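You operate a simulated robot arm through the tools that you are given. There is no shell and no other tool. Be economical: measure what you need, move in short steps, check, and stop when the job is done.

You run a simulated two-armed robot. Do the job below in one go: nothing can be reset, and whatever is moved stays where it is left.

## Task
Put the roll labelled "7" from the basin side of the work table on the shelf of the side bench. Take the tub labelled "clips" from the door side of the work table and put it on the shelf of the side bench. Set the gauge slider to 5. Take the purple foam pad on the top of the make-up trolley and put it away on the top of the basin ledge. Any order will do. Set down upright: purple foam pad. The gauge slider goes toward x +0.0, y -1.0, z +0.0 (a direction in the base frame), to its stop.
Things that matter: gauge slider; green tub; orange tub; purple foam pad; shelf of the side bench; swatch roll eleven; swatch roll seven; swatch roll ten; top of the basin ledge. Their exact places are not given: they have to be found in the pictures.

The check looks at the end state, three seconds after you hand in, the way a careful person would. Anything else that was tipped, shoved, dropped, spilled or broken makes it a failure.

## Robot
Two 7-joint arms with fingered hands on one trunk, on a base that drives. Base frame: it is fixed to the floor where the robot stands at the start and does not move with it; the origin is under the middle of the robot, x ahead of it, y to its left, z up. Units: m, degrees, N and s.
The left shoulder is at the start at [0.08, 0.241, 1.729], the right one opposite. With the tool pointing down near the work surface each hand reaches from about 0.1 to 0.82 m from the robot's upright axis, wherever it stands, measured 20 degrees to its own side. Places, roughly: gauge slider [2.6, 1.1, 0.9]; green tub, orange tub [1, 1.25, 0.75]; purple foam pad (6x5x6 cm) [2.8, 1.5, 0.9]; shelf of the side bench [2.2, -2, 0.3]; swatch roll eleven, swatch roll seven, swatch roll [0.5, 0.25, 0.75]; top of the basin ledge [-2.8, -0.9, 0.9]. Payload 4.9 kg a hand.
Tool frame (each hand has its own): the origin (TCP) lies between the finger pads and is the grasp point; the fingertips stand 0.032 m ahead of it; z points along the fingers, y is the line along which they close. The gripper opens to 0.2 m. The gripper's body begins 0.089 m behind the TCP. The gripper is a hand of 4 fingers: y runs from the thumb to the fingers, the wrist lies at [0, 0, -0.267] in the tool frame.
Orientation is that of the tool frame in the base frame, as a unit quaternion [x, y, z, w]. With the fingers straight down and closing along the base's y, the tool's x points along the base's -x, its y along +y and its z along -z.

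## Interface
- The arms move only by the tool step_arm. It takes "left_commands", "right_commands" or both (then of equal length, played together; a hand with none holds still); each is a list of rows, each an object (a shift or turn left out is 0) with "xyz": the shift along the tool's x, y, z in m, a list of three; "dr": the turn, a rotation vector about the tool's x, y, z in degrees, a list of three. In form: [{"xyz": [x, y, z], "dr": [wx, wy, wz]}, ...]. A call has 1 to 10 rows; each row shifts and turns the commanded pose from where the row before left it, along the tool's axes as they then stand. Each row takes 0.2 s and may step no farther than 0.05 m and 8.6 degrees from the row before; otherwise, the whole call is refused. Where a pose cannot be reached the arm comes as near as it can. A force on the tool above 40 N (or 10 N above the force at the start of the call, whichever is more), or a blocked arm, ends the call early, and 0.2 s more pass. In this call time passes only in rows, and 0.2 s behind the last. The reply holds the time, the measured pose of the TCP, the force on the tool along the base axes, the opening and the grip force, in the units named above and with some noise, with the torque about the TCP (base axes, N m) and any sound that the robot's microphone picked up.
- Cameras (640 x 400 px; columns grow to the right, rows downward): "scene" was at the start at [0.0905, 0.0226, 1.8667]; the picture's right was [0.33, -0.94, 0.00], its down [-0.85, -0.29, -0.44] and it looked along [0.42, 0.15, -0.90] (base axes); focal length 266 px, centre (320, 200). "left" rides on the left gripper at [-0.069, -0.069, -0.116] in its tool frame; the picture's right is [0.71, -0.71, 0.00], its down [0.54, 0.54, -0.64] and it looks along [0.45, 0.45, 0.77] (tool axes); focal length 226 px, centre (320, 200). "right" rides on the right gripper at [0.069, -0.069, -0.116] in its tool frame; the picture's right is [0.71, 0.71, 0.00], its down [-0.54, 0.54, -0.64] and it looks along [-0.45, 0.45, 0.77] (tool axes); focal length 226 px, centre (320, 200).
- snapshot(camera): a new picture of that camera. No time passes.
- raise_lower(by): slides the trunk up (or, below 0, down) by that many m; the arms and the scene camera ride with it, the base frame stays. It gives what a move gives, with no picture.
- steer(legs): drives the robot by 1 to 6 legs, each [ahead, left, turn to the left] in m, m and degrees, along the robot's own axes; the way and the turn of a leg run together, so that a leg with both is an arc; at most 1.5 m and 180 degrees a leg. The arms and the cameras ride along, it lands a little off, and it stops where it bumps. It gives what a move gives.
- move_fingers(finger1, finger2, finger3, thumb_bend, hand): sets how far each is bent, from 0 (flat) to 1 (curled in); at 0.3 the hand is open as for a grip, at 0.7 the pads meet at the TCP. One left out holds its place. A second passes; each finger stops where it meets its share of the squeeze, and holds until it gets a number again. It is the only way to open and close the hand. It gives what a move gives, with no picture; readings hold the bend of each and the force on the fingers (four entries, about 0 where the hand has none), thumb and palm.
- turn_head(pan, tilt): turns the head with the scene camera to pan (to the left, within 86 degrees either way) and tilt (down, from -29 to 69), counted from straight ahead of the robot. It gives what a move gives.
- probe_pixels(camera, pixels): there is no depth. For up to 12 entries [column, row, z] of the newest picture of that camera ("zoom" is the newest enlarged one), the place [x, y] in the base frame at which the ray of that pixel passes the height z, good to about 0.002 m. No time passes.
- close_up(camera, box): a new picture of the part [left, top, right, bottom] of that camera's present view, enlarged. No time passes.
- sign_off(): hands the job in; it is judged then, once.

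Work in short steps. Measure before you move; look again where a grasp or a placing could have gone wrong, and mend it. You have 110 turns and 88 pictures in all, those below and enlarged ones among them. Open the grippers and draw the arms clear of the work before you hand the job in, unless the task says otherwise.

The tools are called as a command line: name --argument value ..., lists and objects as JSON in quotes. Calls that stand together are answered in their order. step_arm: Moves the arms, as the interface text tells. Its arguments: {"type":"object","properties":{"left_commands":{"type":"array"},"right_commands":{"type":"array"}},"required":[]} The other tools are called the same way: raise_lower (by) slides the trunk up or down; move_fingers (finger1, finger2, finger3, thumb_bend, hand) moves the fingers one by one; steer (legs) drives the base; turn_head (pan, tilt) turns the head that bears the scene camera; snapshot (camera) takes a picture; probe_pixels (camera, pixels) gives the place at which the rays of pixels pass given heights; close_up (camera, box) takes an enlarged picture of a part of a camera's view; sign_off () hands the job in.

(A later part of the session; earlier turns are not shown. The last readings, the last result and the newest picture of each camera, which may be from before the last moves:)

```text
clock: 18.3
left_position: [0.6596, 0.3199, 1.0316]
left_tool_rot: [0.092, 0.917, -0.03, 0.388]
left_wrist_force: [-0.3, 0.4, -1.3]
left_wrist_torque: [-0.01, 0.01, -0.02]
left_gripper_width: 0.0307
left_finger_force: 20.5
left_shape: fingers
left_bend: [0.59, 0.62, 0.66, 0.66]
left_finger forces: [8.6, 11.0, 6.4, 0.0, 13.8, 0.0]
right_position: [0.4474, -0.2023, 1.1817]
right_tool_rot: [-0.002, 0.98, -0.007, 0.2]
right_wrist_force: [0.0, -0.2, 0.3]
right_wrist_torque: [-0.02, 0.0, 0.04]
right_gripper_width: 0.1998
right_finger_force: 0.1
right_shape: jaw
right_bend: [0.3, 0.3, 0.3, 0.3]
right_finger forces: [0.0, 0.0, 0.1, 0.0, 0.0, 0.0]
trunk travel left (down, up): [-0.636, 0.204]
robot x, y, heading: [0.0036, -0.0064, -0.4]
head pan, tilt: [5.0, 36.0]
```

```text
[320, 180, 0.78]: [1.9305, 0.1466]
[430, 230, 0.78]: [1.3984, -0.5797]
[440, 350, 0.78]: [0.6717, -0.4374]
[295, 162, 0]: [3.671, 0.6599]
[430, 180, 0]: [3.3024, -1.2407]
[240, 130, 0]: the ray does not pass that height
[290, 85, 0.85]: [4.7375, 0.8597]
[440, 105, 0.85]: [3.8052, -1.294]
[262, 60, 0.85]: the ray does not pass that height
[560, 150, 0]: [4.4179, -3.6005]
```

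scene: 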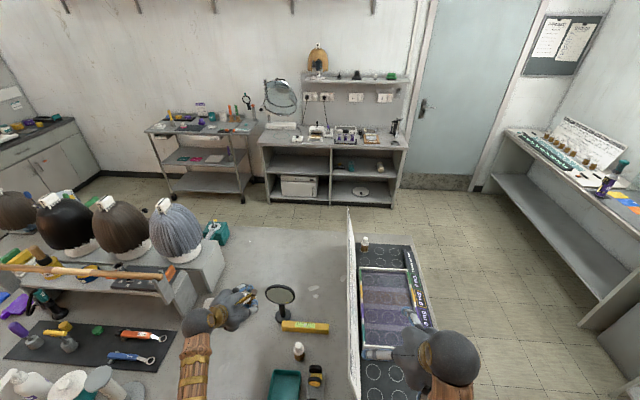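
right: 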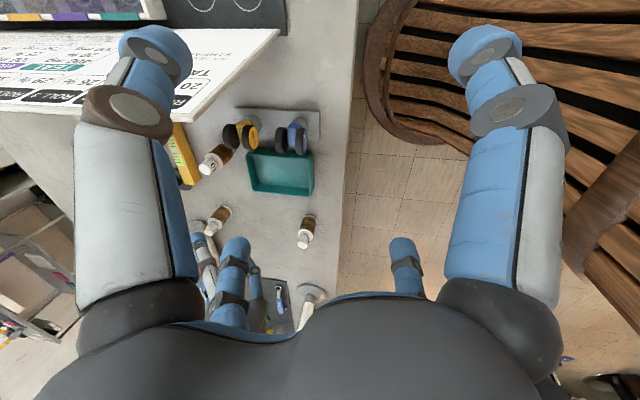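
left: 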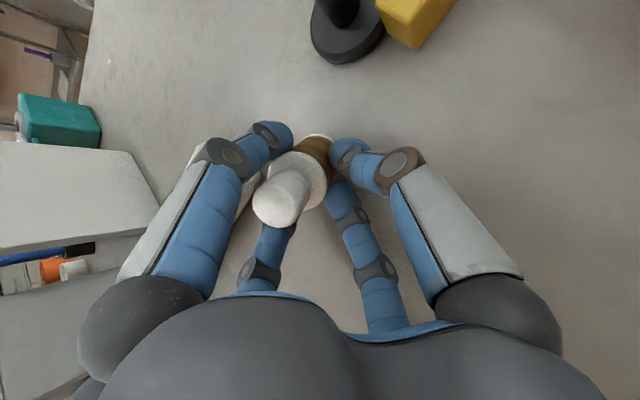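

I probe feet of trolley/shelving and the table's far edge.

probe_pixels --camera "scene" --pixels '[[412, 240, 0.78], [300, 228, 0.78], [240, 226, 0.78], [450, 380, 0.78], [268, 203, 0], [330, 206, 0], [397, 208, 0], [175, 196, 0], [240, 198, 0], [150, 132, 0.85], [240, 133, 0.85], [262, 146, 0.85]]'

```text
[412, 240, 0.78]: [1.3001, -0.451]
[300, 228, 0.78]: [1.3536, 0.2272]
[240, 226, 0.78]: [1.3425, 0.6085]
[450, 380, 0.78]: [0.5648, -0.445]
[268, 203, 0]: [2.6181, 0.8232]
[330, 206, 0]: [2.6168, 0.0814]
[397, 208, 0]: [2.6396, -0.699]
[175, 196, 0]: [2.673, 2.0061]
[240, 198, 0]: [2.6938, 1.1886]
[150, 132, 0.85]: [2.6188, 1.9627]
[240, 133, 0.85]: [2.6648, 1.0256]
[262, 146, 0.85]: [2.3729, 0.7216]
```

Aisle is x 1.35–2.6. I raise the trunk 0.18 so hands clear things, then drive back, right, ahead, and turn to face +y at about (1.95,-1.0).

raise_lower --by 0.18

steer --legs '[[-0.3, 0, 0], [0, -0.98, 0], [1.2, 0, 0], [1.0, 0, 0], [0, 0, 90]]'

turn_head --pan 15 --tilt 35

snapshot --camera "scene"

```text
clock: 20.3
left_position: [0.6592, 0.3199, 1.213]
left_tool_rot: [0.093, 0.916, -0.031, 0.388]
left_wrist_force: [-0.2, -0.1, -1.1]
left_wrist_torque: [0.02, 0.0, 0.01]
left_gripper_width: 0.0306
left_finger_force: 20.2
left_shape: fingers
left_bend: [0.59, 0.62, 0.66, 0.66]
left_finger forces: [8.7, 11.1, 6.3, 0.0, 13.8, 0.0]
right_position: [0.4481, -0.2038, 1.3618]
right_tool_rot: [-0.001, 0.98, -0.007, 0.2]
right_wrist_force: [-0.1, 0.1, 0.0]
right_wrist_torque: [-0.02, -0.01, 0.0]
right_gripper_width: 0.2
right_finger_force: 0.0
right_shape: jaw
right_bend: [0.3, 0.3, 0.3, 0.3]
right_finger forces: [0.0, 0.0, 0.0, 0.0, 0.1, 0.1]
trunk travel left (down, up): [-0.816, 0.024]
robot x, y, heading: [0.0048, -0.0026, -0.3]
head pan, tilt: [5.0, 36.0]
```

```text
clock: 41.3
left_position: [1.5845, -0.2824, 1.2131]
left_tool_rot: [-0.595, 0.703, 0.258, 0.292]
left_wrist_force: [0.1, 0.3, -0.6]
left_wrist_torque: [0.03, 0.0, -0.03]
left_gripper_width: 0.0305
left_finger_force: 18.9
left_shape: fingers
left_bend: [0.59, 0.62, 0.67, 0.66]
left_finger forces: [8.4, 10.7, 5.5, 0.0, 13.4, 0.0]
right_position: [2.1157, -0.4775, 1.3608]
right_tool_rot: [0.705, -0.68, -0.138, -0.143]
right_wrist_force: [-0.6, -0.6, -0.7]
right_wrist_torque: [0.05, 0.02, 0.01]
right_gripper_width: 0.1999
right_finger_force: 0.0
right_shape: jaw
right_bend: [0.3, 0.3, 0.3, 0.3]
right_finger forces: [0.0, 0.0, 0.0, 0.0, 0.0, 0.1]
trunk travel left (down, up): [-0.816, 0.024]
robot x, y, heading: [1.9288, -0.9267, 91.4]
head pan, tilt: [5.0, 36.0]
```

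```text
clock: 42.0
left_position: [1.5848, -0.2827, 1.2128]
left_tool_rot: [-0.595, 0.703, 0.258, 0.291]
left_wrist_force: [-0.9, 0.5, -0.9]
left_wrist_torque: [-0.07, 0.02, -0.02]
left_gripper_width: 0.0307
left_finger_force: 19.3
left_shape: fingers
left_bend: [0.59, 0.62, 0.67, 0.66]
left_finger forces: [8.5, 10.6, 5.5, 0.0, 13.4, 0.1]
right_position: [2.1141, -0.4772, 1.3611]
right_tool_rot: [0.704, -0.681, -0.138, -0.144]
right_wrist_force: [-0.6, 0.4, -0.4]
right_wrist_torque: [-0.03, 0.0, 0.01]
right_gripper_width: 0.1998
right_finger_force: 0.0
right_shape: jaw
right_bend: [0.3, 0.3, 0.3, 0.3]
right_finger forces: [0.0, 0.1, 0.0, 0.0, 0.1, 0.0]
trunk travel left (down, up): [-0.816, 0.024]
robot x, y, heading: [1.928, -0.9253, 91.3]
head pan, tilt: [15.0, 35.0]
```

```text
51 pictures are left
```

scene: 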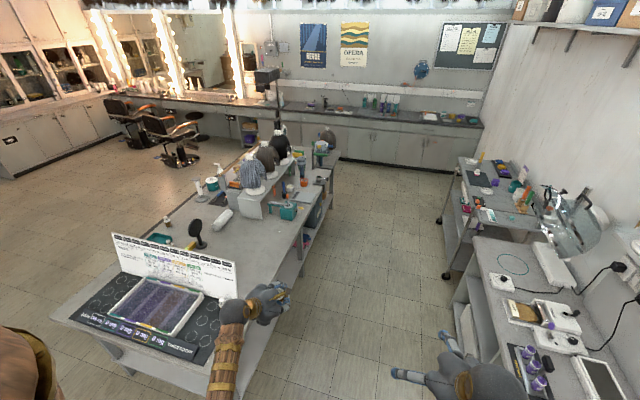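

The aisle is clear ahead. I zoom on the far part of the table to find the tubs.

close_up --camera "scene" --box '[230, 130, 350, 260]'

steer --legs '[[1.0, 0, 0], [0.75, 0, 0]]'

turn_head --pan 45 --tilt 45

snapshot --camera "scene"

```text
3.08 times, centred on (290, 195) of scene
```

zoom: 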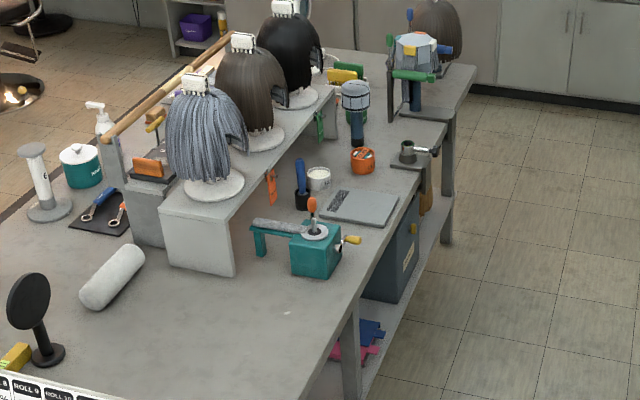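

```text
clock: 50.9
left_position: [1.5066, 1.4527, 1.2123]
left_tool_rot: [-0.601, 0.697, 0.262, 0.29]
left_wrist_force: [0.6, -0.2, -1.1]
left_wrist_torque: [0.0, 0.0, -0.01]
left_gripper_width: 0.0307
left_finger_force: 18.9
left_shape: fingers
left_bend: [0.59, 0.62, 0.67, 0.66]
left_finger forces: [8.5, 10.6, 5.5, 0.0, 13.4, 0.0]
right_position: [2.0407, 1.2686, 1.3626]
right_tool_rot: [0.712, -0.673, -0.14, -0.143]
right_wrist_force: [-0.4, -1.4, -0.6]
right_wrist_torque: [0.01, -0.03, 0.01]
right_gripper_width: 0.1999
right_finger_force: 0.0
right_shape: jaw
right_bend: [0.3, 0.3, 0.3, 0.3]
right_finger forces: [0.0, 0.0, 0.0, 0.0, 0.0, 0.1]
trunk travel left (down, up): [-0.816, 0.024]
robot x, y, heading: [1.8631, 0.813, 92.5]
head pan, tilt: [15.0, 35.0]
```

```text
clock: 51.8
left_position: [1.5078, 1.4544, 1.2121]
left_tool_rot: [-0.601, 0.697, 0.261, 0.289]
left_wrist_force: [0.6, 0.8, 0.0]
left_wrist_torque: [-0.03, 0.0, 0.01]
left_gripper_width: 0.0305
left_finger_force: 19.3
left_shape: fingers
left_bend: [0.59, 0.62, 0.67, 0.66]
left_finger forces: [8.5, 10.6, 5.6, 0.0, 13.5, 0.1]
right_position: [2.0409, 1.2715, 1.3606]
right_tool_rot: [0.712, -0.674, -0.14, -0.142]
right_wrist_force: [0.2, 0.6, 0.5]
right_wrist_torque: [0.01, 0.0, -0.02]
right_gripper_width: 0.1999
right_finger_force: 0.0
right_shape: jaw
right_bend: [0.3, 0.3, 0.3, 0.3]
right_finger forces: [0.0, 0.1, 0.1, 0.1, 0.0, 0.1]
trunk travel left (down, up): [-0.816, 0.024]
robot x, y, heading: [1.8647, 0.8199, 92.3]
head pan, tilt: [45.0, 45.0]
```

```text
49 pictures are left
```

scene: 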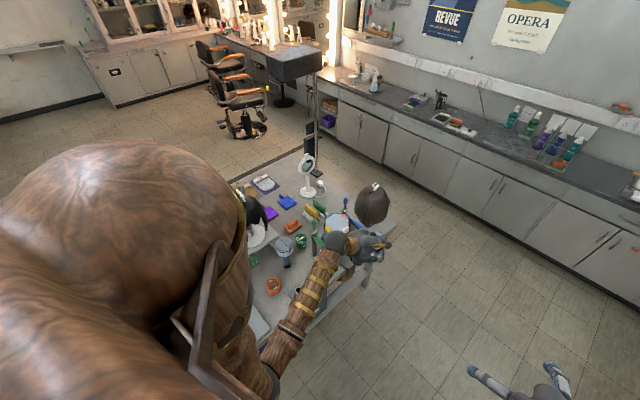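

Orange tub at (274,287), green at (301,241). I shift slightly away and turn to face the table (heading 180).

steer --legs '[[0.05, -0.1, 0], [0, 0, 87.5]]'

turn_head --pan -15 --tilt 45

snapshot --camera "scene"

```text
clock: 56.7
left_position: [1.3059, 0.5435, 1.2132]
left_tool_rot: [0.917, -0.09, -0.388, -0.029]
left_wrist_force: [-0.9, 0.0, -0.6]
left_wrist_torque: [0.02, 0.01, -0.02]
left_gripper_width: 0.0302
left_finger_force: 18.9
left_shape: fingers
left_bend: [0.59, 0.62, 0.67, 0.66]
left_finger forces: [8.5, 10.3, 4.9, 0.0, 13.1, 0.0]
right_position: [1.516, 1.0685, 1.3608]
right_tool_rot: [0.98, 0.004, -0.199, -0.006]
right_wrist_force: [0.0, 0.1, -0.5]
right_wrist_torque: [0.01, 0.0, 0.01]
right_gripper_width: 0.1999
right_finger_force: 0.1
right_shape: jaw
right_bend: [0.3, 0.3, 0.3, 0.3]
right_finger forces: [0.0, 0.1, 0.0, 0.0, 0.0, 0.0]
trunk travel left (down, up): [-0.816, 0.024]
robot x, y, heading: [1.9617, 0.8693, 179.7]
head pan, tilt: [45.0, 45.0]
```

```text
clock: 58.0
left_position: [1.3062, 0.5434, 1.212]
left_tool_rot: [0.917, -0.091, -0.388, -0.03]
left_wrist_force: [-0.3, 0.2, -0.1]
left_wrist_torque: [-0.02, -0.04, -0.01]
left_gripper_width: 0.0303
left_finger_force: 18.1
left_shape: fingers
left_bend: [0.59, 0.62, 0.67, 0.66]
left_finger forces: [8.5, 10.4, 5.0, 0.0, 13.1, 0.0]
right_position: [1.516, 1.0667, 1.3608]
right_tool_rot: [0.98, 0.004, -0.199, -0.006]
right_wrist_force: [-0.1, -0.6, 0.0]
right_wrist_torque: [0.01, 0.0, 0.0]
right_gripper_width: 0.2
right_finger_force: 0.0
right_shape: jaw
right_bend: [0.3, 0.3, 0.3, 0.3]
right_finger forces: [0.1, 0.0, 0.0, 0.1, 0.1, 0.0]
trunk travel left (down, up): [-0.816, 0.024]
robot x, y, heading: [1.9569, 0.8701, 179.7]
head pan, tilt: [-15.0, 45.0]
```

```text
48 pictures are left
```

scene: 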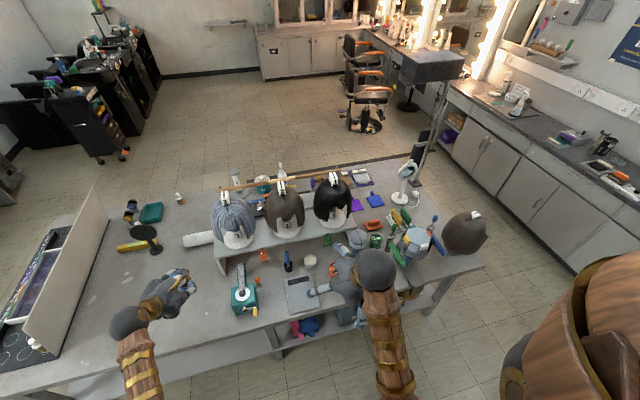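

I zoom on the tub area near (370,240); the right hand hides part.

close_up --camera "scene" --box '[280, 200, 440, 300]'

snapshot --camera "right"

```text
4.00 times, centred on (360, 250) of scene
```

zoom: 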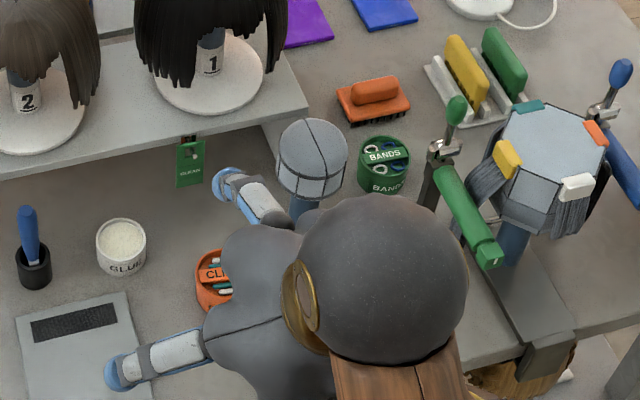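

```text
46 pictures are left
```

right: 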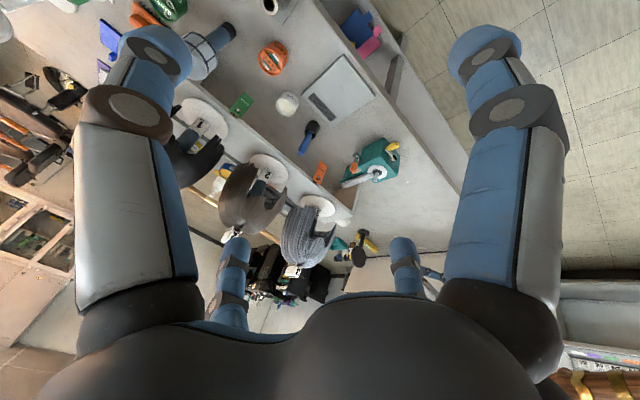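

The orange tub is "CLIPS" (right cam (273,57)). I probe its outline from the right camera.

close_up --camera "right" --box '[180, 10, 380, 135]'

probe_pixels --camera "zoom" --pixels '[[320, 200, 0.8]]'

```text
3.20 times, centred on (280, 72) of right
```

zoom: 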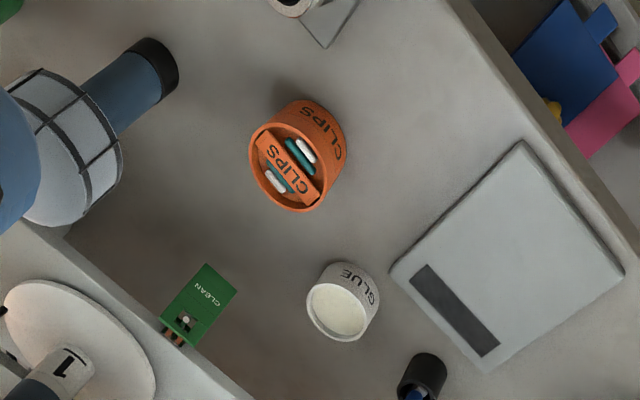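

```text
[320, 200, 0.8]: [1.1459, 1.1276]
```

I probe tub rim (z guess 0.83) and base edge points, plus neighbours.

probe_pixels --camera "zoom" --pixels '[[249, 150, 0.83], [322, 195, 0.83], [310, 135, 0.83], [265, 200, 0.83], [285, 170, 0.83], [300, 98, 0.78], [346, 135, 0.78], [330, 107, 0.78], [370, 290, 0.82], [170, 80, 0.78]]'

probe_pixels --camera "scene" --pixels '[[330, 266, 0.83], [330, 277, 0.78], [356, 223, 0.9]]'

```text
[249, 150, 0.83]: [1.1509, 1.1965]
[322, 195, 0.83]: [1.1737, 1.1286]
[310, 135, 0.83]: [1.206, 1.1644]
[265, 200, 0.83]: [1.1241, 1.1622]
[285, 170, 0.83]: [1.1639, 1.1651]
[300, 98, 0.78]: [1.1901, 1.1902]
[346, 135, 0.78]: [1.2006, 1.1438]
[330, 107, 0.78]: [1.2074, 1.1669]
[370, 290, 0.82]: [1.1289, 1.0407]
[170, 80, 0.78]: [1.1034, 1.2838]
```

```text
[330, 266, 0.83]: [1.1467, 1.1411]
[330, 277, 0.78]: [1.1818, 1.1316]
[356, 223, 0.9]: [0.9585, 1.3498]
```

Tub centre ≈(1.166,1.164), Ø0.08, rim ≈0.83. I retract the left hand by 0.1 m and level the right tilt a little, then drive 0.22 m closer to the table.

step_arm --left_commands '[{"xyz": [0.034, -0.0097, -0.0353]}, {"xyz": [0.034, -0.0097, -0.0353]}]' --right_commands '[{"dr": [0, 4, 0]}, {"dr": [0, 4, 0]}]'

steer --legs '[[0.22, 0, 0]]'

snapshot --camera "right"

```text
clock: 58.6
left_position: [1.4108, 0.5441, 1.2132]
left_tool_rot: [0.916, -0.09, -0.39, -0.03]
left_wrist_force: [0.2, -0.4, -0.7]
left_wrist_torque: [0.02, -0.05, 0.03]
left_gripper_width: 0.0302
left_finger_force: 18.6
left_shape: fingers
left_bend: [0.59, 0.62, 0.67, 0.66]
left_finger forces: [8.5, 10.2, 5.1, 0.0, 13.2, 0.0]
right_position: [1.5334, 1.0709, 1.3509]
right_tool_rot: [0.99, 0.005, -0.143, -0.014]
right_wrist_force: [0.5, 0.8, 0.6]
right_wrist_torque: [0.03, 0.03, 0.04]
right_gripper_width: 0.1998
right_finger_force: 0.0
right_shape: jaw
right_bend: [0.3, 0.3, 0.3, 0.3]
right_finger forces: [0.0, 0.1, 0.0, 0.0, 0.0, 0.0]
right hand out of reach, approached as far as the arm can: row 2
trunk travel left (down, up): [-0.816, 0.024]
robot x, y, heading: [1.9578, 0.872, 179.9]
head pan, tilt: [-15.0, 45.0]
```

```text
clock: 60.3
left_position: [1.1905, 0.5438, 1.2135]
left_tool_rot: [0.916, -0.088, -0.389, -0.028]
left_wrist_force: [0.5, -0.3, -0.9]
left_wrist_torque: [0.0, 0.01, -0.03]
left_gripper_width: 0.0305
left_finger_force: 18.6
left_shape: fingers
left_bend: [0.59, 0.62, 0.67, 0.66]
left_finger forces: [8.6, 10.4, 5.2, 0.0, 13.2, 0.0]
right_position: [1.3127, 1.0714, 1.3497]
right_tool_rot: [0.989, 0.006, -0.144, -0.014]
right_wrist_force: [1.2, -0.7, -0.8]
right_wrist_torque: [0.02, 0.09, 0.01]
right_gripper_width: 0.2
right_finger_force: 0.0
right_shape: jaw
right_bend: [0.3, 0.3, 0.3, 0.3]
right_finger forces: [0.0, 0.1, 0.0, 0.0, 0.1, 0.0]
trunk travel left (down, up): [-0.816, 0.024]
robot x, y, heading: [1.7397, 0.871, 179.9]
head pan, tilt: [-15.0, 45.0]
```

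```text
44 pictures are left
```

right: 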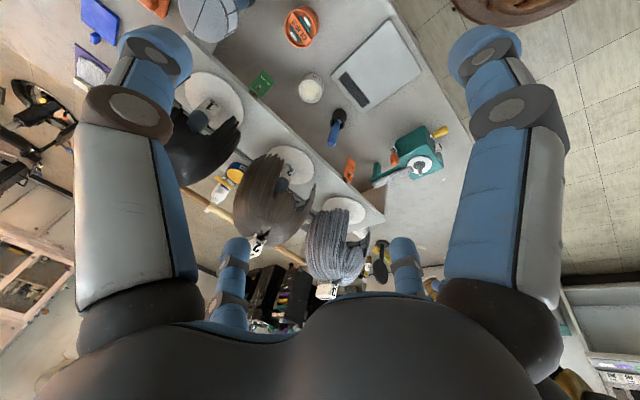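

I preshape the right hand (≈0.11 m), lower the trunk 0.1, and descend above the tub to z≈0.95 using the arm.

move_fingers --hand "right" --finger1 0.42 --finger2 0.42 --finger3 0.42 --thumb_bend 0.42

raise_lower --by -0.1

step_arm --right_commands '[{"xyz": [-0.002, -0.012, 0.045]}, {"xyz": [-0.002, -0.012, 0.045]}, {"xyz": [-0.002, -0.012, 0.045]}, {"xyz": [-0.002, -0.012, 0.045]}, {"xyz": [-0.002, -0.012, 0.045]}, {"xyz": [-0.002, -0.012, 0.045]}, {"xyz": [-0.002, -0.012, 0.045]}]'

snapshot --camera "right"

```text
clock: 61.3
left_position: [1.1841, 0.5438, 1.2102]
left_tool_rot: [0.917, -0.089, -0.388, -0.029]
left_wrist_force: [0.0, 0.1, -0.7]
left_wrist_torque: [0.0, -0.04, 0.04]
left_gripper_width: 0.0301
left_finger_force: 18.5
left_shape: fingers
left_bend: [0.59, 0.62, 0.67, 0.66]
left_finger forces: [8.5, 10.3, 5.1, 0.0, 13.1, 0.1]
right_position: [1.3066, 1.0718, 1.3484]
right_tool_rot: [0.99, 0.005, -0.141, -0.015]
right_wrist_force: [0.5, -1.3, -0.4]
right_wrist_torque: [0.01, -0.03, -0.05]
right_gripper_width: 0.0986
right_finger_force: 0.1
right_shape: fingers
right_bend: [0.42, 0.42, 0.42, 0.42]
right_finger forces: [0.0, 0.1, 0.0, 0.1, 0.1, 0.1]
trunk travel left (down, up): [-0.816, 0.024]
robot x, y, heading: [1.7379, 0.8685, 180.2]
head pan, tilt: [-15.0, 45.0]
```

```text
clock: 62.6
left_position: [1.1866, 0.5427, 1.1127]
left_tool_rot: [0.917, -0.089, -0.388, -0.029]
left_wrist_force: [-0.2, -0.1, -1.5]
left_wrist_torque: [-0.01, -0.01, 0.01]
left_gripper_width: 0.0303
left_finger_force: 18.7
left_shape: fingers
left_bend: [0.59, 0.62, 0.67, 0.66]
left_finger forces: [8.6, 10.4, 5.1, 0.0, 13.1, 0.0]
right_position: [1.3078, 1.071, 1.2487]
right_tool_rot: [0.99, 0.006, -0.141, -0.014]
right_wrist_force: [0.1, -0.3, 0.8]
right_wrist_torque: [0.0, -0.03, 0.0]
right_gripper_width: 0.0988
right_finger_force: 0.2
right_shape: fingers
right_bend: [0.42, 0.42, 0.42, 0.42]
right_finger forces: [0.0, 0.0, 0.0, 0.0, 0.1, 0.0]
trunk travel left (down, up): [-0.716, 0.124]
robot x, y, heading: [1.743, 0.8698, 180.0]
head pan, tilt: [-15.0, 45.0]
```

```text
clock: 64.2
left_position: [1.1854, 0.5438, 1.1108]
left_tool_rot: [0.917, -0.089, -0.388, -0.029]
left_wrist_force: [0.8, 0.3, -1.2]
left_wrist_torque: [-0.03, -0.07, 0.01]
left_gripper_width: 0.0302
left_finger_force: 18.8
left_shape: fingers
left_bend: [0.59, 0.62, 0.67, 0.66]
left_finger forces: [8.6, 10.3, 5.1, 0.1, 13.1, 0.1]
right_position: [1.2053, 1.1637, 0.9525]
right_tool_rot: [0.99, 0.006, -0.141, -0.013]
right_wrist_force: [0.4, 0.1, -0.8]
right_wrist_torque: [-0.02, 0.0, 0.0]
right_gripper_width: 0.0983
right_finger_force: 0.1
right_shape: fingers
right_bend: [0.42, 0.42, 0.42, 0.42]
right_finger forces: [0.1, 0.1, 0.1, 0.0, 0.0, 0.0]
trunk travel left (down, up): [-0.716, 0.124]
robot x, y, heading: [1.7396, 0.8707, 179.9]
head pan, tilt: [-15.0, 45.0]
```

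```text
43 pictures are left
```

right: 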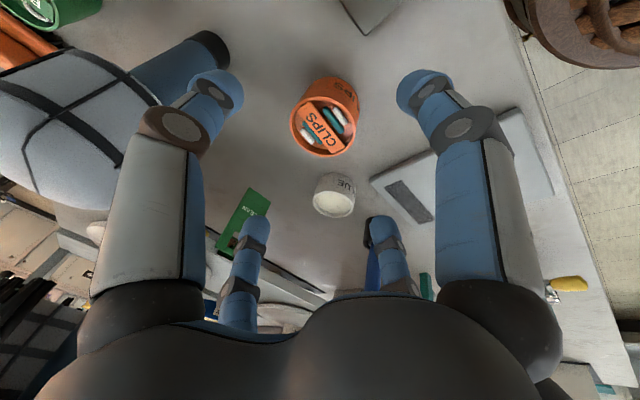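

I re-probe the tub from this nearer view: rim ends (290,120)/(350,135), base far edge (357,90).

probe_pixels --camera "right" --pixels '[[290, 122, 0.83], [355, 128, 0.83], [318, 157, 0.83], [333, 97, 0.83], [324, 128, 0.83], [340, 76, 0.78], [358, 92, 0.78], [230, 50, 0.78]]'

```text
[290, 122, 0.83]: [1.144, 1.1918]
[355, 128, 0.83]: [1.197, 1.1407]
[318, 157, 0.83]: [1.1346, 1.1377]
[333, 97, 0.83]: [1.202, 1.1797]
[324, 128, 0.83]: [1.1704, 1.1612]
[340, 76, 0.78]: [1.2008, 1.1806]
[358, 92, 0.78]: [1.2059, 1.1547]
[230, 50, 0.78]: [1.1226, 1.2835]
```

Centre (1.169,1.163). I descend along the tool axis 0.129 m.

step_arm --right_commands '[{"xyz": [0.0007, 0.001, 0.043]}, {"xyz": [0.0007, 0.001, 0.043]}, {"xyz": [0.0007, 0.001, 0.043]}]'

snapshot --camera "right"

```text
clock: 65.1
left_position: [1.1876, 0.543, 1.112]
left_tool_rot: [0.917, -0.089, -0.389, -0.03]
left_wrist_force: [1.1, -0.5, -1.2]
left_wrist_torque: [0.03, -0.01, -0.05]
left_gripper_width: 0.0305
left_finger_force: 18.4
left_shape: fingers
left_bend: [0.59, 0.62, 0.67, 0.66]
left_finger forces: [8.6, 10.3, 5.2, 0.0, 13.1, 0.1]
right_position: [1.1642, 1.1658, 0.8441]
right_tool_rot: [0.989, 0.005, -0.149, -0.015]
right_wrist_force: [2.1, 0.0, 22.7]
right_wrist_torque: [-0.07, -1.74, 0.02]
right_gripper_width: 0.0964
right_finger_force: 11.5
right_shape: fingers
right_bend: [0.42, 0.42, 0.42, 0.42]
right_finger forces: [23.0, 0.1, 0.0, 0.1, 0.0, 0.0]
trunk travel left (down, up): [-0.716, 0.124]
robot x, y, heading: [1.7431, 0.8678, 179.7]
head pan, tilt: [-15.0, 45.0]
stopped in row 3 (right hand): the force on the tool passed its limit (the readings are from after the stop); the commanded pose is now the measured one
```

```text
42 pictures are left
```

right: 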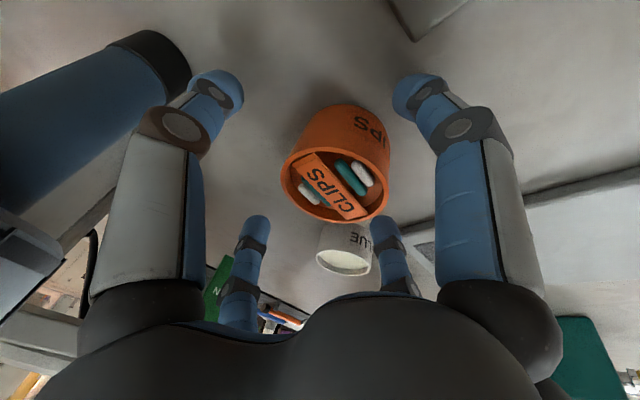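

Finger 1 touched (23 N) at z=0.844, probably its tip on the table. I lift 4 mm and close on the tub.

step_arm --right_commands '[{"xyz": [0.004, 0, -0.004]}]'

move_fingers --hand "right" --finger1 0.68 --finger2 0.68 --finger3 0.68 --thumb_bend 0.68

snapshot --camera "right"

```text
clock: 65.5
left_position: [1.1857, 0.5443, 1.1115]
left_tool_rot: [0.917, -0.089, -0.388, -0.029]
left_wrist_force: [0.5, 0.3, -0.8]
left_wrist_torque: [0.04, -0.06, 0.05]
left_gripper_width: 0.0305
left_finger_force: 18.5
left_shape: fingers
left_bend: [0.59, 0.62, 0.67, 0.66]
left_finger forces: [8.6, 10.3, 5.1, 0.0, 13.1, 0.1]
right_position: [1.1685, 1.165, 0.8434]
right_tool_rot: [0.989, 0.005, -0.147, -0.014]
right_wrist_force: [-1.9, 0.2, 7.1]
right_wrist_torque: [-0.04, -0.3, -0.02]
right_gripper_width: 0.094
right_finger_force: 3.1
right_shape: fingers
right_bend: [0.44, 0.42, 0.42, 0.42]
right_finger forces: [6.7, 0.0, 0.1, 0.1, 0.1, 0.0]
trunk travel left (down, up): [-0.716, 0.124]
robot x, y, heading: [1.7405, 0.8699, 180.2]
head pan, tilt: [-15.0, 45.0]
```

```text
clock: 66.5
left_position: [1.1858, 0.5455, 1.1107]
left_tool_rot: [0.917, -0.089, -0.388, -0.029]
left_wrist_force: [-0.1, -0.6, -0.9]
left_wrist_torque: [0.02, 0.0, -0.01]
left_gripper_width: 0.0302
left_finger_force: 18.8
left_shape: fingers
left_bend: [0.59, 0.62, 0.67, 0.66]
left_finger forces: [8.7, 10.3, 5.1, 0.0, 13.2, 0.0]
right_position: [1.1685, 1.1662, 0.8421]
right_tool_rot: [0.989, 0.005, -0.147, -0.015]
right_wrist_force: [0.1, 0.2, -0.7]
right_wrist_torque: [0.02, 0.0, 0.0]
right_gripper_width: 0.04
right_finger_force: 21.1
right_shape: fingers
right_bend: [0.58, 0.56, 0.56, 0.62]
right_finger forces: [8.2, 11.0, 8.3, 0.0, 15.5, 0.0]
trunk travel left (down, up): [-0.716, 0.124]
robot x, y, heading: [1.7398, 0.8698, 180.2]
head pan, tilt: [-15.0, 45.0]
```

```text
41 pictures are left
```

right: 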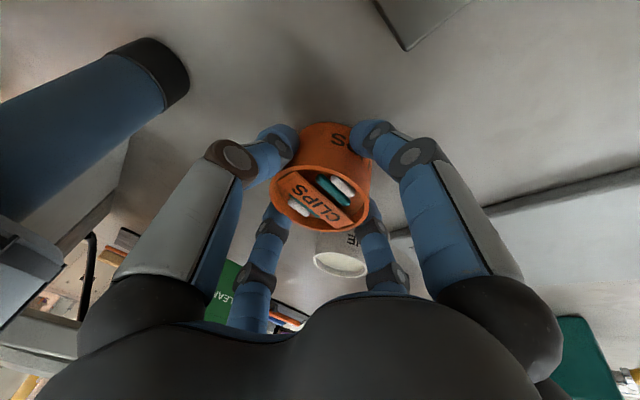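

The tub is gripped at 21 N by all digits. I lift it straight up 0.2 m and check.

step_arm --right_commands '[{"xyz": [-0.0058, 0, -0.0192]}, {"xyz": [-0.0115, 0, -0.0385]}, {"xyz": [-0.0115, 0, -0.0385]}, {"xyz": [-0.0115, 0, -0.0385]}, {"xyz": [-0.0115, 0, -0.0385]}, {"xyz": [-0.0115, 0, -0.0385]}]'

snapshot --camera "right"

close_up --camera "scene" --box '[200, 150, 480, 330]'

```text
clock: 67.9
left_position: [1.186, 0.5433, 1.1127]
left_tool_rot: [0.917, -0.089, -0.388, -0.029]
left_wrist_force: [0.5, 0.6, -0.9]
left_wrist_torque: [-0.02, -0.04, 0.0]
left_gripper_width: 0.0304
left_finger_force: 18.6
left_shape: fingers
left_bend: [0.59, 0.62, 0.67, 0.66]
left_finger forces: [8.6, 10.3, 5.1, 0.1, 13.2, 0.1]
right_position: [1.1735, 1.1591, 1.0624]
right_tool_rot: [0.989, 0.004, -0.147, -0.015]
right_wrist_force: [-0.7, 0.2, -1.3]
right_wrist_torque: [-0.02, -0.04, 0.0]
right_gripper_width: 0.0397
right_finger_force: 21.6
right_shape: fingers
right_bend: [0.59, 0.56, 0.56, 0.62]
right_finger forces: [8.0, 11.0, 8.3, 0.0, 15.3, 0.0]
trunk travel left (down, up): [-0.716, 0.124]
robot x, y, heading: [1.7369, 0.869, 179.8]
head pan, tilt: [-15.0, 45.0]
```

```text
40 pictures are left
```

right: 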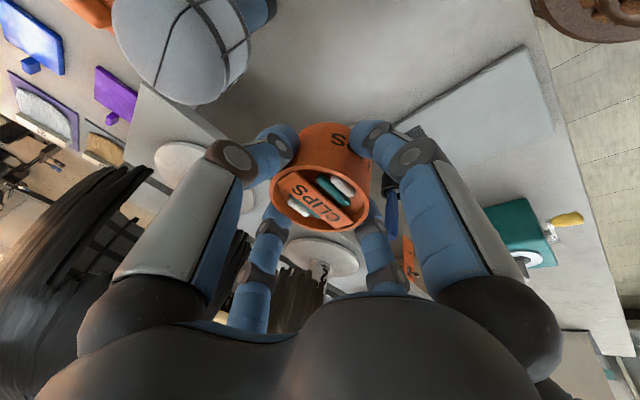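

```text
2.22 times, centred on (340, 240) of scene
```

zoom: 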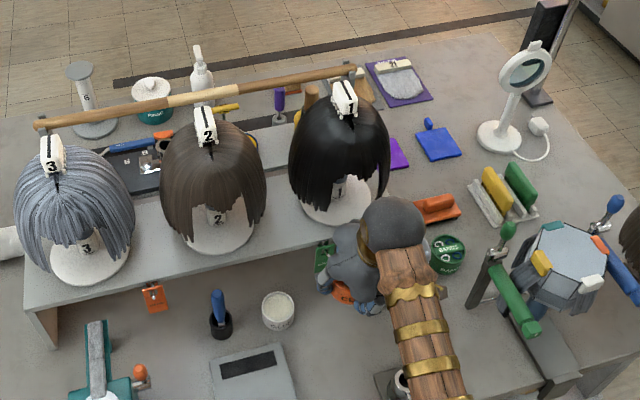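

Tub held; nothing else disturbed. I raise the trunk 0.1, back off, turn left to face the side bench (−y) and drive down the aisle.

raise_lower --by 0.1

steer --legs '[[-0.25, 0, 0], [0, 0, 90], [1.2, 0, 0], [0.4, 0, 0]]'

turn_head --pan 0 --tilt 50

snapshot --camera "scene"

```text
clock: 69.2
left_position: [1.1856, 0.5437, 1.2115]
left_tool_rot: [0.917, -0.089, -0.388, -0.03]
left_wrist_force: [-1.0, 0.5, -0.5]
left_wrist_torque: [-0.01, -0.03, -0.01]
left_gripper_width: 0.0303
left_finger_force: 18.7
left_shape: fingers
left_bend: [0.59, 0.62, 0.67, 0.66]
left_finger forces: [8.6, 10.2, 5.1, 0.1, 13.1, 0.1]
right_position: [1.1721, 1.1601, 1.1623]
right_tool_rot: [0.989, 0.006, -0.147, -0.015]
right_wrist_force: [0.9, 0.3, -0.8]
right_wrist_torque: [0.03, 0.01, -0.01]
right_gripper_width: 0.0396
right_finger_force: 21.4
right_shape: fingers
right_bend: [0.59, 0.56, 0.56, 0.62]
right_finger forces: [8.1, 11.0, 8.4, 0.0, 15.4, 0.0]
trunk travel left (down, up): [-0.816, 0.024]
robot x, y, heading: [1.7418, 0.8707, 179.8]
head pan, tilt: [-15.0, 45.0]
```

```text
clock: 82.5
left_position: [2.2673, -1.2749, 1.2123]
left_tool_rot: [0.718, 0.577, -0.299, 0.251]
left_wrist_force: [0.3, -0.1, 0.2]
left_wrist_torque: [-0.01, -0.03, 0.01]
left_gripper_width: 0.0298
left_finger_force: 18.2
left_shape: fingers
left_bend: [0.59, 0.62, 0.67, 0.66]
left_finger forces: [8.6, 9.8, 4.9, 0.0, 12.6, 0.1]
right_position: [1.6525, -1.2734, 1.1631]
right_tool_rot: [0.703, 0.695, -0.116, 0.093]
right_wrist_force: [0.2, 0.4, -0.1]
right_wrist_torque: [0.0, 0.02, 0.01]
right_gripper_width: 0.0394
right_finger_force: 21.7
right_shape: fingers
right_bend: [0.59, 0.56, 0.56, 0.62]
right_finger forces: [7.7, 10.8, 8.3, 0.1, 15.2, 0.0]
trunk travel left (down, up): [-0.816, 0.024]
robot x, y, heading: [1.9536, -0.7148, -91.6]
head pan, tilt: [-15.0, 45.0]
```

```text
clock: 83.3
left_position: [2.2668, -1.2772, 1.2107]
left_tool_rot: [0.718, 0.577, -0.298, 0.251]
left_wrist_force: [-0.1, -1.2, -1.1]
left_wrist_torque: [0.01, -0.03, -0.03]
left_gripper_width: 0.0301
left_finger_force: 18.1
left_shape: fingers
left_bend: [0.59, 0.62, 0.67, 0.66]
left_finger forces: [8.4, 9.8, 5.0, 0.0, 12.7, 0.0]
right_position: [1.6531, -1.2753, 1.1622]
right_tool_rot: [0.704, 0.695, -0.116, 0.092]
right_wrist_force: [-1.2, 0.2, -0.1]
right_wrist_torque: [0.01, -0.01, 0.01]
right_gripper_width: 0.0398
right_finger_force: 20.9
right_shape: fingers
right_bend: [0.59, 0.56, 0.56, 0.62]
right_finger forces: [7.7, 10.8, 8.4, 0.1, 15.3, 0.0]
trunk travel left (down, up): [-0.816, 0.024]
robot x, y, heading: [1.9529, -0.7162, -92.0]
head pan, tilt: [0.0, 50.0]
```

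```text
38 pictures are left
```

scene: 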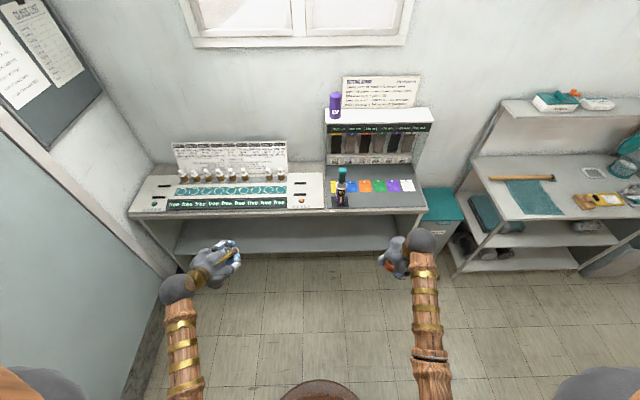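

I lower the trunk 0.74 m so hands come to shelf height, then look at the shelf.

raise_lower --by -0.74

turn_head --pan 0 --tilt 35

snapshot --camera "scene"

snapshot --camera "left"

```text
refused: -0.74 is not a number from -0.4 to 0.4
```

```text
clock: 84.1
left_position: [2.2676, -1.2776, 1.2107]
left_tool_rot: [0.718, 0.577, -0.297, 0.25]
left_wrist_force: [0.3, -0.4, 0.6]
left_wrist_torque: [0.04, 0.02, 0.0]
left_gripper_width: 0.03
left_finger_force: 18.0
left_shape: fingers
left_bend: [0.59, 0.62, 0.67, 0.66]
left_finger forces: [8.5, 9.8, 4.9, 0.0, 12.7, 0.1]
right_position: [1.652, -1.2764, 1.1628]
right_tool_rot: [0.703, 0.695, -0.115, 0.092]
right_wrist_force: [-1.4, -0.8, -1.2]
right_wrist_torque: [-0.03, 0.01, -0.02]
right_gripper_width: 0.0394
right_finger_force: 20.8
right_shape: fingers
right_bend: [0.59, 0.56, 0.56, 0.62]
right_finger forces: [7.8, 10.8, 8.3, 0.0, 15.4, 0.0]
trunk travel left (down, up): [-0.816, 0.024]
robot x, y, heading: [1.9558, -0.7127, -91.4]
head pan, tilt: [0.0, 35.0]
```

```text
37 pictures are left
```

scene: 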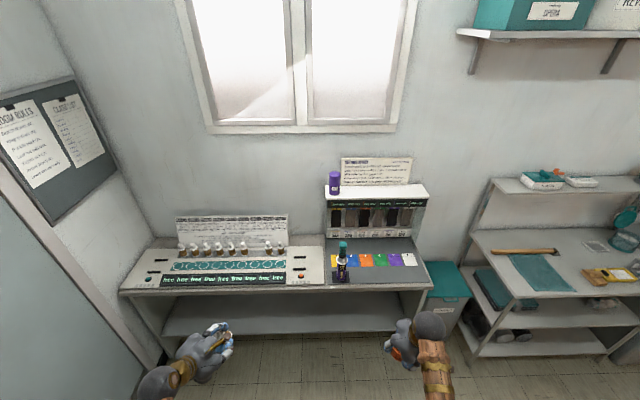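

```text
36 pictures are left
```

left: 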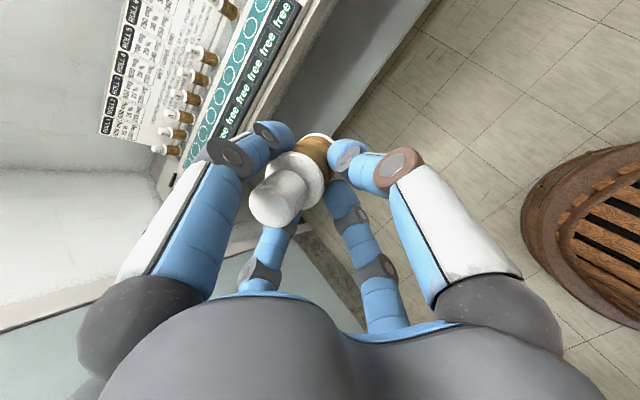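

Maximum is 0.4 per call, so I lower in two calls and look again.

raise_lower --by -0.4

raise_lower --by -0.33

turn_head --pan 0 --tilt 40

snapshot --camera "scene"

```text
clock: 87.9
left_position: [2.2674, -1.2779, 0.8108]
left_tool_rot: [0.718, 0.577, -0.297, 0.25]
left_wrist_force: [0.2, 0.4, -0.2]
left_wrist_torque: [0.03, 0.0, 0.01]
left_gripper_width: 0.0298
left_finger_force: 17.6
left_shape: fingers
left_bend: [0.59, 0.62, 0.67, 0.66]
left_finger forces: [8.6, 9.8, 4.9, 0.0, 12.7, 0.1]
right_position: [1.6507, -1.2767, 0.7619]
right_tool_rot: [0.703, 0.696, -0.115, 0.092]
right_wrist_force: [-0.5, 0.2, -1.3]
right_wrist_torque: [0.01, 0.03, 0.0]
right_gripper_width: 0.0394
right_finger_force: 21.1
right_shape: fingers
right_bend: [0.59, 0.56, 0.56, 0.62]
right_finger forces: [7.7, 10.7, 8.3, 0.1, 15.2, 0.0]
trunk travel left (down, up): [-0.416, 0.424]
robot x, y, heading: [1.9526, -0.7158, -91.6]
head pan, tilt: [0.0, 35.0]
```

```text
clock: 91.2
left_position: [2.2687, -1.2768, 0.4804]
left_tool_rot: [0.718, 0.577, -0.298, 0.25]
left_wrist_force: [-0.9, -0.1, -1.8]
left_wrist_torque: [0.03, 0.0, -0.03]
left_gripper_width: 0.0299
left_finger_force: 18.1
left_shape: fingers
left_bend: [0.59, 0.62, 0.67, 0.66]
left_finger forces: [8.4, 9.8, 5.0, 0.0, 12.7, 0.1]
right_position: [1.6524, -1.2755, 0.4324]
right_tool_rot: [0.704, 0.695, -0.115, 0.092]
right_wrist_force: [0.4, -0.4, -0.5]
right_wrist_torque: [0.01, 0.02, 0.0]
right_gripper_width: 0.0397
right_finger_force: 20.7
right_shape: fingers
right_bend: [0.59, 0.56, 0.56, 0.62]
right_finger forces: [7.7, 10.8, 8.3, 0.1, 15.3, 0.0]
trunk travel left (down, up): [-0.086, 0.754]
robot x, y, heading: [1.9543, -0.712, -91.7]
head pan, tilt: [0.0, 35.0]
```

```text
clock: 91.8
left_position: [2.2677, -1.2781, 0.4807]
left_tool_rot: [0.718, 0.578, -0.298, 0.25]
left_wrist_force: [-0.9, -0.9, -0.6]
left_wrist_torque: [0.03, -0.03, 0.0]
left_gripper_width: 0.0299
left_finger_force: 18.1
left_shape: fingers
left_bend: [0.59, 0.62, 0.67, 0.66]
left_finger forces: [8.5, 9.8, 4.9, 0.0, 12.6, 0.0]
right_position: [1.6519, -1.2765, 0.4329]
right_tool_rot: [0.703, 0.695, -0.115, 0.092]
right_wrist_force: [-1.0, -0.4, -2.3]
right_wrist_torque: [0.05, 0.01, 0.0]
right_gripper_width: 0.0393
right_finger_force: 21.0
right_shape: fingers
right_bend: [0.59, 0.56, 0.56, 0.62]
right_finger forces: [7.7, 10.8, 8.3, 0.0, 15.3, 0.0]
trunk travel left (down, up): [-0.086, 0.754]
robot x, y, heading: [1.9559, -0.7127, -91.5]
head pan, tilt: [0.0, 40.0]
```

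```text
35 pictures are left
```

scene: 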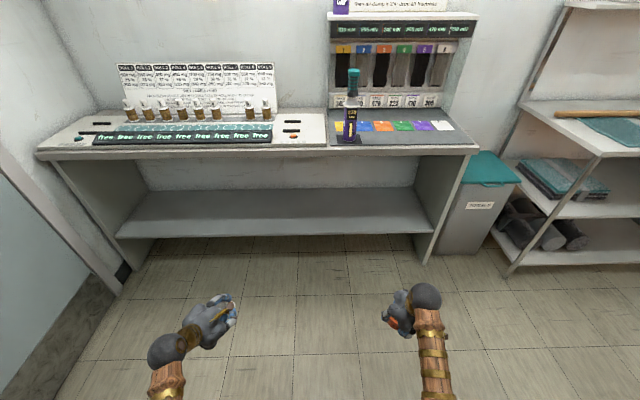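

I probe bench leg foot, shelf front edge at heights 0.25–0.4, and the bench top edge.

probe_pixels --camera "scene" --pixels '[[425, 264, 0], [122, 297, 0], [433, 233, 0.3], [433, 233, 0.35], [433, 233, 0.25], [117, 238, 0.3], [280, 235, 0.3], [280, 235, 0.25], [280, 188, 0.3], [476, 152, 0.78], [40, 160, 0.78], [476, 152, 0.74]]'

```text
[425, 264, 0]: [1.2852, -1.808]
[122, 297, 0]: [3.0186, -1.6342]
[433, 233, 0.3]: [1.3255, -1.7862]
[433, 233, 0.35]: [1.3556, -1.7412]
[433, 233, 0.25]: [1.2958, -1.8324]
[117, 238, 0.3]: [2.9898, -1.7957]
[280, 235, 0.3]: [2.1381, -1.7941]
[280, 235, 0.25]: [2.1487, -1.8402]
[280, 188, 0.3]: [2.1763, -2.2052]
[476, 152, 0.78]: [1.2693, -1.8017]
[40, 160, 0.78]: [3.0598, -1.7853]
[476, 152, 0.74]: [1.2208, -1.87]
```

Shelf top z≈0.29, edge y≈-1.80, bench-top edge ≈-1.80. I lower 0.05 more (tub bottom ≈0.32) and drive ahead 0.45 m, squaring the heading, then look.

raise_lower --by -0.05

steer --legs '[[0.45, 0, 1.5]]'

turn_head --pan 0 --tilt 55

snapshot --camera "scene"

snapshot --camera "right"

```text
clock: 92.7
left_position: [2.2667, -1.2763, 0.4316]
left_tool_rot: [0.717, 0.577, -0.298, 0.251]
left_wrist_force: [-0.2, 0.5, -0.5]
left_wrist_torque: [-0.01, 0.0, 0.01]
left_gripper_width: 0.0299
left_finger_force: 18.1
left_shape: fingers
left_bend: [0.59, 0.62, 0.67, 0.66]
left_finger forces: [8.4, 9.8, 5.0, 0.0, 12.8, 0.0]
right_position: [1.6518, -1.2757, 0.3823]
right_tool_rot: [0.703, 0.695, -0.116, 0.092]
right_wrist_force: [0.1, -0.3, -1.6]
right_wrist_torque: [-0.03, 0.04, -0.02]
right_gripper_width: 0.0397
right_finger_force: 20.9
right_shape: fingers
right_bend: [0.59, 0.56, 0.56, 0.62]
right_finger forces: [7.7, 10.8, 8.3, 0.0, 15.3, 0.1]
trunk travel left (down, up): [-0.036, 0.804]
robot x, y, heading: [1.951, -0.7138, -91.5]
head pan, tilt: [0.0, 40.0]
```

```text
clock: 95.5
left_position: [2.2807, -1.7223, 0.4305]
left_tool_rot: [0.709, 0.589, -0.292, 0.255]
left_wrist_force: [-0.3, 0.4, -0.4]
left_wrist_torque: [0.03, 0.03, 0.01]
left_gripper_width: 0.0304
left_finger_force: 18.0
left_shape: fingers
left_bend: [0.59, 0.62, 0.67, 0.66]
left_finger forces: [8.5, 9.8, 4.9, 0.0, 12.6, 0.1]
right_position: [1.6678, -1.7414, 0.3814]
right_tool_rot: [0.692, 0.707, -0.113, 0.094]
right_wrist_force: [1.0, -0.2, -1.2]
right_wrist_torque: [0.04, 0.01, -0.01]
right_gripper_width: 0.0394
right_finger_force: 21.3
right_shape: fingers
right_bend: [0.59, 0.56, 0.56, 0.62]
right_finger forces: [7.8, 10.8, 8.1, 0.0, 15.3, 0.0]
trunk travel left (down, up): [-0.036, 0.804]
robot x, y, heading: [1.9501, -1.1687, -89.7]
head pan, tilt: [0.0, 40.0]
```

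```text
clock: 96.3
left_position: [2.2817, -1.7217, 0.431]
left_tool_rot: [0.708, 0.589, -0.293, 0.255]
left_wrist_force: [-0.2, 0.2, -0.9]
left_wrist_torque: [0.01, -0.02, -0.03]
left_gripper_width: 0.0303
left_finger_force: 18.1
left_shape: fingers
left_bend: [0.59, 0.62, 0.67, 0.66]
left_finger forces: [8.4, 9.9, 4.9, 0.0, 12.7, 0.0]
right_position: [1.6675, -1.741, 0.3813]
right_tool_rot: [0.691, 0.707, -0.114, 0.094]
right_wrist_force: [0.3, 0.6, -0.8]
right_wrist_torque: [0.01, 0.0, 0.02]
right_gripper_width: 0.0395
right_finger_force: 20.9
right_shape: fingers
right_bend: [0.59, 0.56, 0.56, 0.62]
right_finger forces: [7.8, 10.8, 8.3, 0.1, 15.3, 0.0]
trunk travel left (down, up): [-0.036, 0.804]
robot x, y, heading: [1.9479, -1.1715, -89.5]
head pan, tilt: [0.0, 55.0]
```

```text
34 pictures are left
```

scene: 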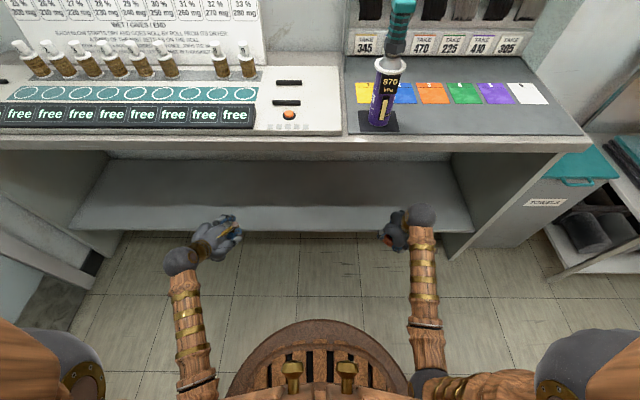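

```text
33 pictures are left
```

right: 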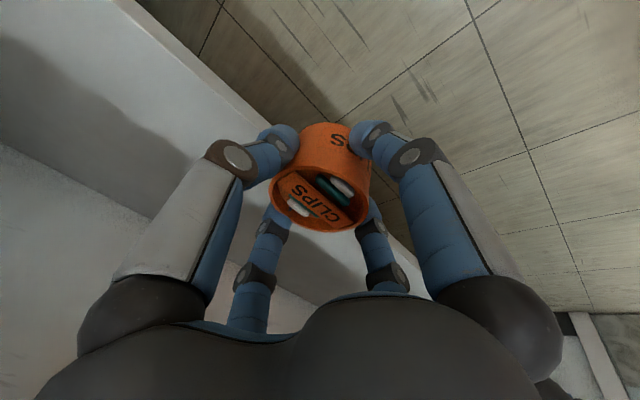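

Forearms run back nearly level, so the bench top is clear. I probe the shelf edge from both cameras to pin its height.

probe_pixels --camera "right" --pixels '[[150, 25, 0.29], [210, 78, 0.29], [210, 78, 0.27], [210, 78, 0.31], [410, 255, 0.29]]'

probe_pixels --camera "scene" --pixels '[[280, 231, 0.29], [280, 231, 0.27], [280, 231, 0.31], [280, 231, 0.33], [345, 232, 0.29]]'

```text
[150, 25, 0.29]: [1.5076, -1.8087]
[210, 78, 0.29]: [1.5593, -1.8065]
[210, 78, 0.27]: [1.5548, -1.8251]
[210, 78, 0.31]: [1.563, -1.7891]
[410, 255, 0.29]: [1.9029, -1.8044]
```

```text
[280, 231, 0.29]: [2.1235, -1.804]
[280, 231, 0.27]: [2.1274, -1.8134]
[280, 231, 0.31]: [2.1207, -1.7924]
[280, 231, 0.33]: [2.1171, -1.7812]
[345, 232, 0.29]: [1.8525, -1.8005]
```

Shelf z≈0.29, edge y≈-1.805. I drive ahead 0.15 m to carry both items over the shelf.

steer --legs '[[0.15, 0, 0]]'

snapshot --camera "scene"

snapshot --camera "left"

```text
clock: 97.7
left_position: [2.2828, -1.8757, 0.4304]
left_tool_rot: [0.709, 0.588, -0.293, 0.255]
left_wrist_force: [0.1, -0.5, -0.5]
left_wrist_torque: [0.02, -0.01, -0.01]
left_gripper_width: 0.0298
left_finger_force: 17.6
left_shape: fingers
left_bend: [0.59, 0.62, 0.67, 0.66]
left_finger forces: [8.5, 9.6, 4.9, 0.0, 12.7, 0.0]
right_position: [1.6669, -1.8936, 0.3803]
right_tool_rot: [0.692, 0.707, -0.114, 0.094]
right_wrist_force: [0.5, -0.2, -0.4]
right_wrist_torque: [0.08, 0.0, 0.02]
right_gripper_width: 0.0394
right_finger_force: 21.0
right_shape: fingers
right_bend: [0.59, 0.56, 0.56, 0.62]
right_finger forces: [7.7, 10.8, 8.3, 0.0, 15.4, 0.0]
trunk travel left (down, up): [-0.036, 0.804]
robot x, y, heading: [1.9498, -1.3219, -89.6]
head pan, tilt: [0.0, 55.0]
```

```text
32 pictures are left
```

scene: 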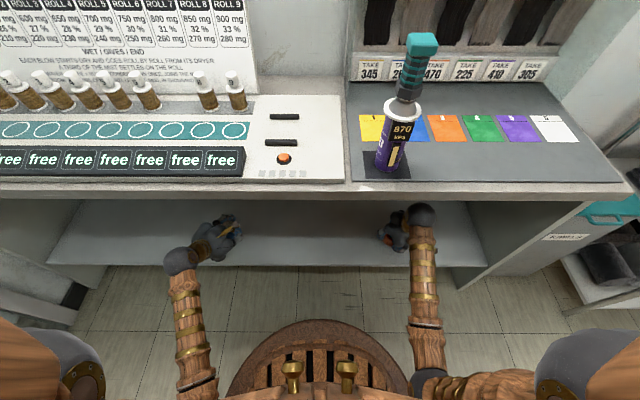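

```text
31 pictures are left
```

left: 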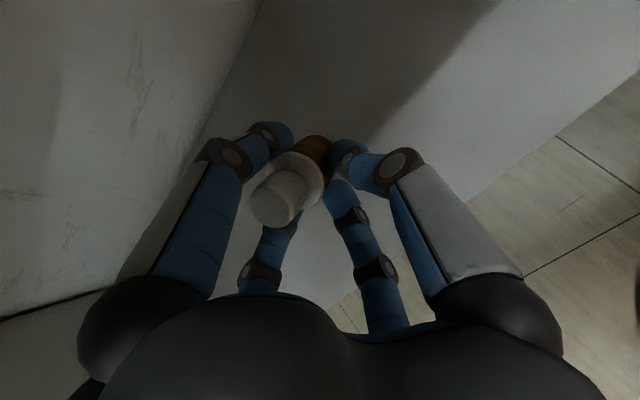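

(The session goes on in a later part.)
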